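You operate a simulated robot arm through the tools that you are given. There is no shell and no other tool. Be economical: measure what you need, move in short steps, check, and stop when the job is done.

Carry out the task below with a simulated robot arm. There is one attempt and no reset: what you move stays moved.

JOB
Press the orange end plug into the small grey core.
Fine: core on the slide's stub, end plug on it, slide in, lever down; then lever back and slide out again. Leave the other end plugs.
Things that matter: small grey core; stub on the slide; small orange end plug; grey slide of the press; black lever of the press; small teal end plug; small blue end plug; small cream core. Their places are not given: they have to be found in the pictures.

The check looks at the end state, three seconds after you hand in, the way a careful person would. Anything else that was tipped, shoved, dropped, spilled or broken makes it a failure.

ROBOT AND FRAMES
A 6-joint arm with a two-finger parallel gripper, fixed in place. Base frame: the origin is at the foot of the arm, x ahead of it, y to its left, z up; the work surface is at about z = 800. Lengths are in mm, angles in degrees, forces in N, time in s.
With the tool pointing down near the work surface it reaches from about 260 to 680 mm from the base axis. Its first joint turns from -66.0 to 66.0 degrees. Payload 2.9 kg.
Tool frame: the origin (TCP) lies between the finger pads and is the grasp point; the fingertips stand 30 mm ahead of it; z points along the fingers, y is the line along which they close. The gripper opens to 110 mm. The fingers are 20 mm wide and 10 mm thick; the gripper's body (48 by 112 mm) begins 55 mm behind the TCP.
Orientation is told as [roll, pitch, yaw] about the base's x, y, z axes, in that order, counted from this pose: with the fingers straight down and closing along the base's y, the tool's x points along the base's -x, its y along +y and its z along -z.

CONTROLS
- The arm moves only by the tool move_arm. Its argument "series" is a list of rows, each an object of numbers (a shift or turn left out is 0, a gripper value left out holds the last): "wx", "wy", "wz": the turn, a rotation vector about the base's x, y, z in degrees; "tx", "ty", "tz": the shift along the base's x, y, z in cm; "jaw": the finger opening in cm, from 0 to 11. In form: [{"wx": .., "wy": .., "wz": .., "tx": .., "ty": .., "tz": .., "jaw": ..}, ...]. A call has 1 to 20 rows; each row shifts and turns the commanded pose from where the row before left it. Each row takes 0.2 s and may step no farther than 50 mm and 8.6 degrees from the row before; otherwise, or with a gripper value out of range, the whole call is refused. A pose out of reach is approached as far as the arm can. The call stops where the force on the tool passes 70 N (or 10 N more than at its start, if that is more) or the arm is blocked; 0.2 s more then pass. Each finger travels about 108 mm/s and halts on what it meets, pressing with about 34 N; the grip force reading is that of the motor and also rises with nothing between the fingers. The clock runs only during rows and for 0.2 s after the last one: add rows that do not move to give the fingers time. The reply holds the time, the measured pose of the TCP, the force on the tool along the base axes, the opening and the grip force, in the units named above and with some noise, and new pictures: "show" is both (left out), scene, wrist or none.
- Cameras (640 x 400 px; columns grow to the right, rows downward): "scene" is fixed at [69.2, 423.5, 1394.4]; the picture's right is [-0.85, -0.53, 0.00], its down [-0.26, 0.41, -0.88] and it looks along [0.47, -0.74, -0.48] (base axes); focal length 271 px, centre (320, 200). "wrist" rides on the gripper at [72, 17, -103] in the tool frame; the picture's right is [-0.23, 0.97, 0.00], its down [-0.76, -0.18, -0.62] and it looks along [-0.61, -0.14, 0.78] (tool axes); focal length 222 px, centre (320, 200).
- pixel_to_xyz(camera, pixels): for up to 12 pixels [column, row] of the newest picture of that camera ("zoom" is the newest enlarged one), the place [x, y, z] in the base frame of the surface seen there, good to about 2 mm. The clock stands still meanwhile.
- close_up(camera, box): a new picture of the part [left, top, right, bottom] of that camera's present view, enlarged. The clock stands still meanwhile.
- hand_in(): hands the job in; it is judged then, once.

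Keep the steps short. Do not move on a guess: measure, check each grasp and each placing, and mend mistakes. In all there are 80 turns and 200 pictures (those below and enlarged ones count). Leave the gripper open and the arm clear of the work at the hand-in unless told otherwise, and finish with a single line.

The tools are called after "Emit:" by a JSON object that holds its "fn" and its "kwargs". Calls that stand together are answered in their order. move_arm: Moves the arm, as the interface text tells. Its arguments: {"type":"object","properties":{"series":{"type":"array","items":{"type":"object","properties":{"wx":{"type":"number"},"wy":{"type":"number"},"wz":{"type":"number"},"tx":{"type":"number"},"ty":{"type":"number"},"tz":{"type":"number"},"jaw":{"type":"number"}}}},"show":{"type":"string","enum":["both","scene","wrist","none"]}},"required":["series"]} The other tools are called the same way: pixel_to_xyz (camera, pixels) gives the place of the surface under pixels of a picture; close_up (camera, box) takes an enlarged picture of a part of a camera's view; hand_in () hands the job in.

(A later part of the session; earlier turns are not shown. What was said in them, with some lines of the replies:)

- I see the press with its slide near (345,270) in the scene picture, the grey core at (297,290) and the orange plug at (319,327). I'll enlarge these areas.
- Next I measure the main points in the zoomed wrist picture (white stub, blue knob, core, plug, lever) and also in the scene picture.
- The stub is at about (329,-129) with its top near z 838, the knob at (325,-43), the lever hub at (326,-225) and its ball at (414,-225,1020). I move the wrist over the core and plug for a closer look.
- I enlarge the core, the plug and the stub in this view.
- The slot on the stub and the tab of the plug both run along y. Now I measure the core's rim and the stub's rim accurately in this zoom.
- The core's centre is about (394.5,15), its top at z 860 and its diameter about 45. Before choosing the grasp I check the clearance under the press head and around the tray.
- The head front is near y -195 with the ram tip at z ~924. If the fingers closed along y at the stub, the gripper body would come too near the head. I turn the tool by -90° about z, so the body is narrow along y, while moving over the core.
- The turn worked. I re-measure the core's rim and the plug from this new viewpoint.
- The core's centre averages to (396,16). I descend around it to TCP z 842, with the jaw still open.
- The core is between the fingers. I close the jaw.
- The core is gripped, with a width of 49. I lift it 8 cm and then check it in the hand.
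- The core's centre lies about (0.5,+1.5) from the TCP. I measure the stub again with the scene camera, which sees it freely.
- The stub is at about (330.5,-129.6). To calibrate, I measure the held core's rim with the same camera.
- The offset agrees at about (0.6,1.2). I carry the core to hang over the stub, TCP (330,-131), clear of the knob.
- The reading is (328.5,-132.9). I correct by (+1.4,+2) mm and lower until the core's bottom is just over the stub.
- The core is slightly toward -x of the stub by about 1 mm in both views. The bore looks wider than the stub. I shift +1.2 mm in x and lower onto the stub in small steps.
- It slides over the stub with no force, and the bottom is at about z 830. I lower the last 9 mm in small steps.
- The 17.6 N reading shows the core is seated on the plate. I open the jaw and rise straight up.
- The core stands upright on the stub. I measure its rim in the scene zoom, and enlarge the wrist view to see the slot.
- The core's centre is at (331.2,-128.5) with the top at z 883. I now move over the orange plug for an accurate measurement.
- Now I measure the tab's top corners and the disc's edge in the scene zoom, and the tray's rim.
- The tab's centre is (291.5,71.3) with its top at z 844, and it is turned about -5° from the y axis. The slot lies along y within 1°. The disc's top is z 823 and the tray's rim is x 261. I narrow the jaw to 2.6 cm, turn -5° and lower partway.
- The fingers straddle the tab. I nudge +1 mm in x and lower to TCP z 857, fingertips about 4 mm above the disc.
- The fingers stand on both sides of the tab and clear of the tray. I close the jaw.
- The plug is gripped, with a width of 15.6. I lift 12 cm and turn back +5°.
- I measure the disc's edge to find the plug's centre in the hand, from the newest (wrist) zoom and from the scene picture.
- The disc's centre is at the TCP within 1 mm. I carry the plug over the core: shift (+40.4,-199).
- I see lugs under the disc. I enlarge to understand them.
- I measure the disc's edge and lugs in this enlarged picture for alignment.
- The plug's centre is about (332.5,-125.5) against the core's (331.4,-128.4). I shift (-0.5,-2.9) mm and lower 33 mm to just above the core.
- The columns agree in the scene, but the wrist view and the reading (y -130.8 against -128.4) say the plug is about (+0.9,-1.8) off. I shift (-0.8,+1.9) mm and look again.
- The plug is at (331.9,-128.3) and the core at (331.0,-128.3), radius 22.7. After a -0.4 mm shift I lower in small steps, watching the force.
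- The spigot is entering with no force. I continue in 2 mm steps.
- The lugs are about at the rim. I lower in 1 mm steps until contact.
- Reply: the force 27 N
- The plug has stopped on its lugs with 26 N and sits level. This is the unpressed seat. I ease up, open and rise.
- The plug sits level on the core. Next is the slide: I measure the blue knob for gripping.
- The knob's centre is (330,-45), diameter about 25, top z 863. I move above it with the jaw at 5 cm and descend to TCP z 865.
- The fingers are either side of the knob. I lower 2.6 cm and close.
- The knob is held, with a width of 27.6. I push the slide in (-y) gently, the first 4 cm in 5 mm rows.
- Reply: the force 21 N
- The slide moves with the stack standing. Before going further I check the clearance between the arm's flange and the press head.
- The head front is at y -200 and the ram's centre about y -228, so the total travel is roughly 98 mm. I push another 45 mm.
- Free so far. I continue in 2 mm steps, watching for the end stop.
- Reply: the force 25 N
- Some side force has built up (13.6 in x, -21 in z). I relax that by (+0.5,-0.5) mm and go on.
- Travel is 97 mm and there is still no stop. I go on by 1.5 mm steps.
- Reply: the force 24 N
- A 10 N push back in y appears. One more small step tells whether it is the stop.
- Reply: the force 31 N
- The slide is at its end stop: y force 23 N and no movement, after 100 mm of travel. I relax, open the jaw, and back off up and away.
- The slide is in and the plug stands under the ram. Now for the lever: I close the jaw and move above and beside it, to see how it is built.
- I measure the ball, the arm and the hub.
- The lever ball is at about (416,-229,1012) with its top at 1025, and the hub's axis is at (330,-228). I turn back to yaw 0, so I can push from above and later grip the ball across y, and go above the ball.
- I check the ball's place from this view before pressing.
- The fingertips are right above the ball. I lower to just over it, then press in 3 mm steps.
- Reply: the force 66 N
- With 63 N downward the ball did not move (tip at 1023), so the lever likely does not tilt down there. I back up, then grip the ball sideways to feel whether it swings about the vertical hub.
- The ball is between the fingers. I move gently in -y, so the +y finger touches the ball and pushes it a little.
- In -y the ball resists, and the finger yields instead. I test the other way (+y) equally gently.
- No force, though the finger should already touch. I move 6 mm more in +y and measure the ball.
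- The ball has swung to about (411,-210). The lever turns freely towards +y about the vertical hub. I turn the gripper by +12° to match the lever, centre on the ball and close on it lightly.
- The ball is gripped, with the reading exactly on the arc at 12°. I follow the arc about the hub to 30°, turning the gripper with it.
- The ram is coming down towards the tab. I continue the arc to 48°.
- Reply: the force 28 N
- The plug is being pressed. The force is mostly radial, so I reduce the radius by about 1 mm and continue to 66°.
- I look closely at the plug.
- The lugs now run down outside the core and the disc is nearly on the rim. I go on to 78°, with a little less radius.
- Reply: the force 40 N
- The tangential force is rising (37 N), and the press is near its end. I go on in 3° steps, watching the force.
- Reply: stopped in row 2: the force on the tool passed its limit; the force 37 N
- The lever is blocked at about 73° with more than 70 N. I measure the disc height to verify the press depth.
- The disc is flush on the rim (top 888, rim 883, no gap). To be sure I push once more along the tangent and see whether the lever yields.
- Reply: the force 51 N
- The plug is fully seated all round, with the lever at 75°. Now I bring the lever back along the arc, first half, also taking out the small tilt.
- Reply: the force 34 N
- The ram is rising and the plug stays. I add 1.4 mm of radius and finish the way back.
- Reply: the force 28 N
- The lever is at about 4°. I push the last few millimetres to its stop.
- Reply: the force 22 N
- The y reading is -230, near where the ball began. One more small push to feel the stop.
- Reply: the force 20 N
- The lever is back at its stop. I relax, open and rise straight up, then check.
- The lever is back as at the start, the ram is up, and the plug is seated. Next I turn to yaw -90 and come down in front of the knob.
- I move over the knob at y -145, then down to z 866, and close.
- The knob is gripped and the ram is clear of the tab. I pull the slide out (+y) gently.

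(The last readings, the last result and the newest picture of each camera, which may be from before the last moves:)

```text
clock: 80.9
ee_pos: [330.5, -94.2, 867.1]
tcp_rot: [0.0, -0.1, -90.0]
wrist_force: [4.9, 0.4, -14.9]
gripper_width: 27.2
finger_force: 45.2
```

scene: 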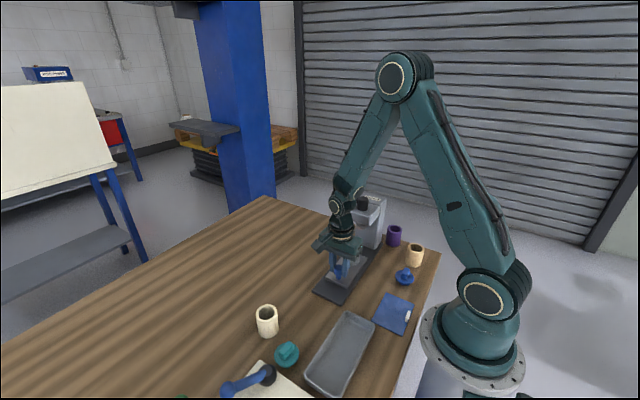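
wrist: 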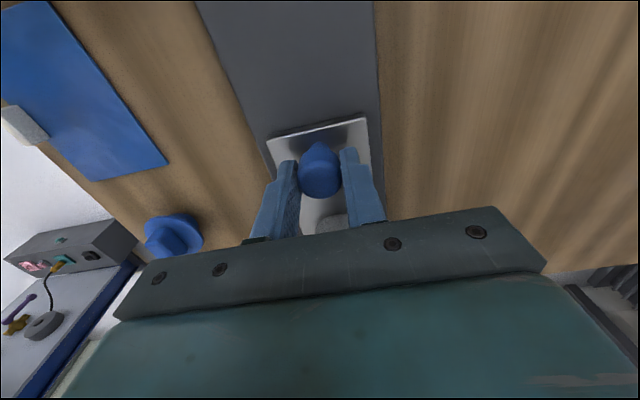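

It is halfway out and smooth. I continue to about y -46.

Emit:
{"fn": "move_arm", "kwargs": {"series": [{"ty": 0.3, "tz": -0.05}, {"ty": 0.5}, {"ty": 0.5}, {"ty": 0.5}, {"ty": 0.5}, {"ty": 0.5}, {"ty": 0.5}, {"ty": 0.5}, {"ty": 0.5}, {"ty": 0.3}, {"ty": 0.2}, {}], "show": "scene"}}

Emit:
{"fn": "close_up", "kwargs": {"camera": "scene", "box": [300, 220, 380, 300]}}

```text
clock: 83.5
ee_pos: [331.5, -46.2, 867.3]
tcp_rot: [0.2, 0.1, -90.0]
wrist_force: [3.2, 1.7, 2.2]
gripper_width: 27.3
finger_force: 45.0
```

scene: 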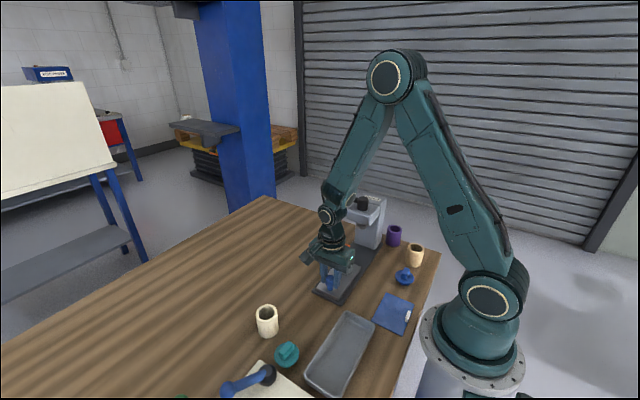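

```text
5.00 times, centred on (340, 260) of scene
5 turns are left
```

zoom: 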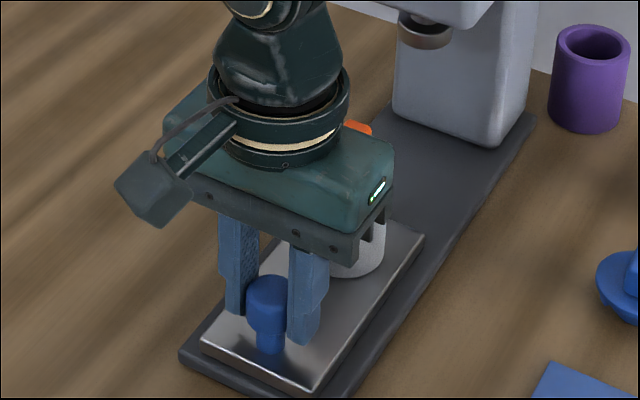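

The slide is back within about 1 mm of its start. I nudge it 2 mm to the stop, relax, open the jaw, and rise clear.

Emit:
{"fn": "move_arm", "kwargs": {"series": [{"ty": 0.1}, {"ty": 0.1}, {"ty": -0.1}, {"jaw": 5}, {}, {}, {"tz": 2}, {"tz": 3}, {"tz": 4}, {"tz": 4}, {"tz": 4, "ty": 2}, {"tz": 4, "ty": 2}, {"ty": 3, "jaw": 8}, {}]}}

Emit:
{"fn": "close_up", "kwargs": {"camera": "scene", "box": [300, 180, 420, 300]}}

Emit:
{"fn": "close_up", "kwargs": {"camera": "scene", "box": [322, 235, 370, 275]}}

```text
clock: 86.5
ee_pos: [329.3, 26.5, 1076.6]
tcp_rot: [0.1, 0.0, -90.1]
wrist_force: [-0.2, -0.5, 0.4]
gripper_width: 79.9
finger_force: 0.1
```

scene: 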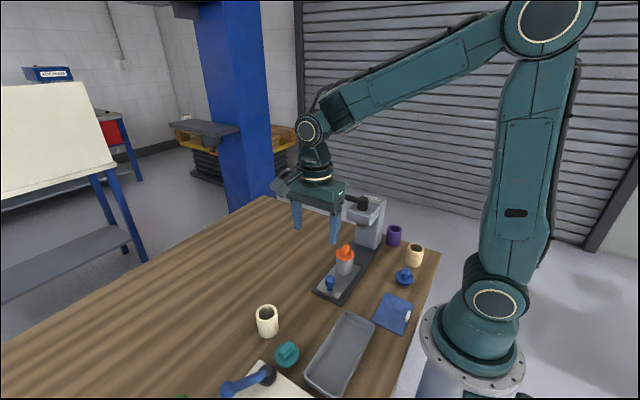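
wrist: 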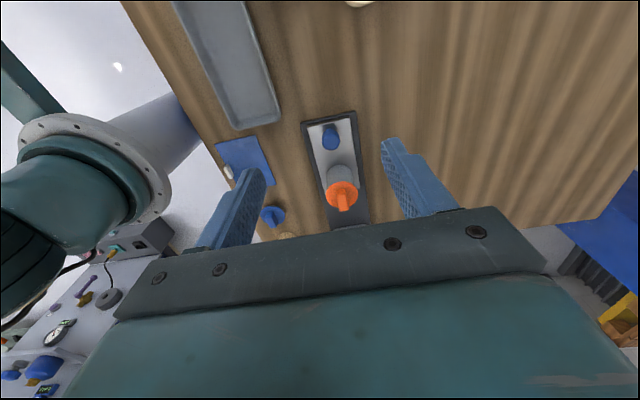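

```text
3.33 times, centred on (360, 240) of scene
```

zoom: 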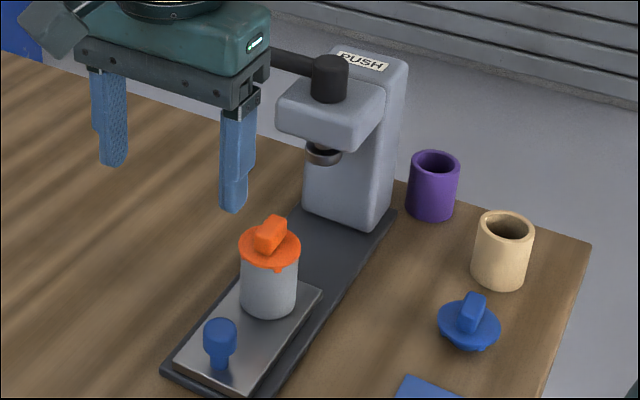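

```text
10.00 times, centred on (346, 255) of scene
4 turns are left
```

zoom: 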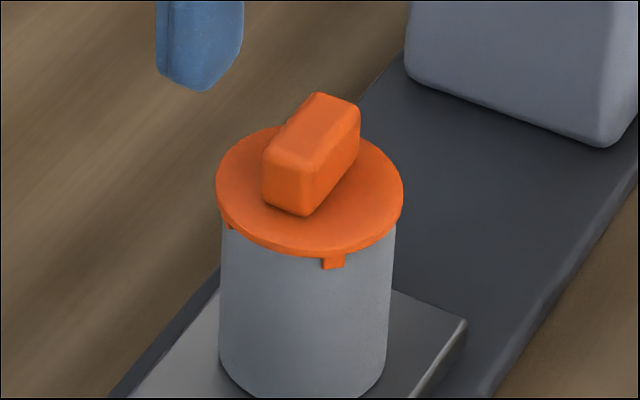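

The plug is seated flush and upright on the core, the slide is out, the lever is back, everything else is untouched, the gripper is open and the arm is clear. I hand in.

Emit:
{"fn": "hand_in", "kwargs": {}}

```text
The job is handed in.
```

The orange end plug is pressed flush into the small grey core on the stub; the lever is back, the slide is out, the other end plugs were left alone, and the job is handed in.
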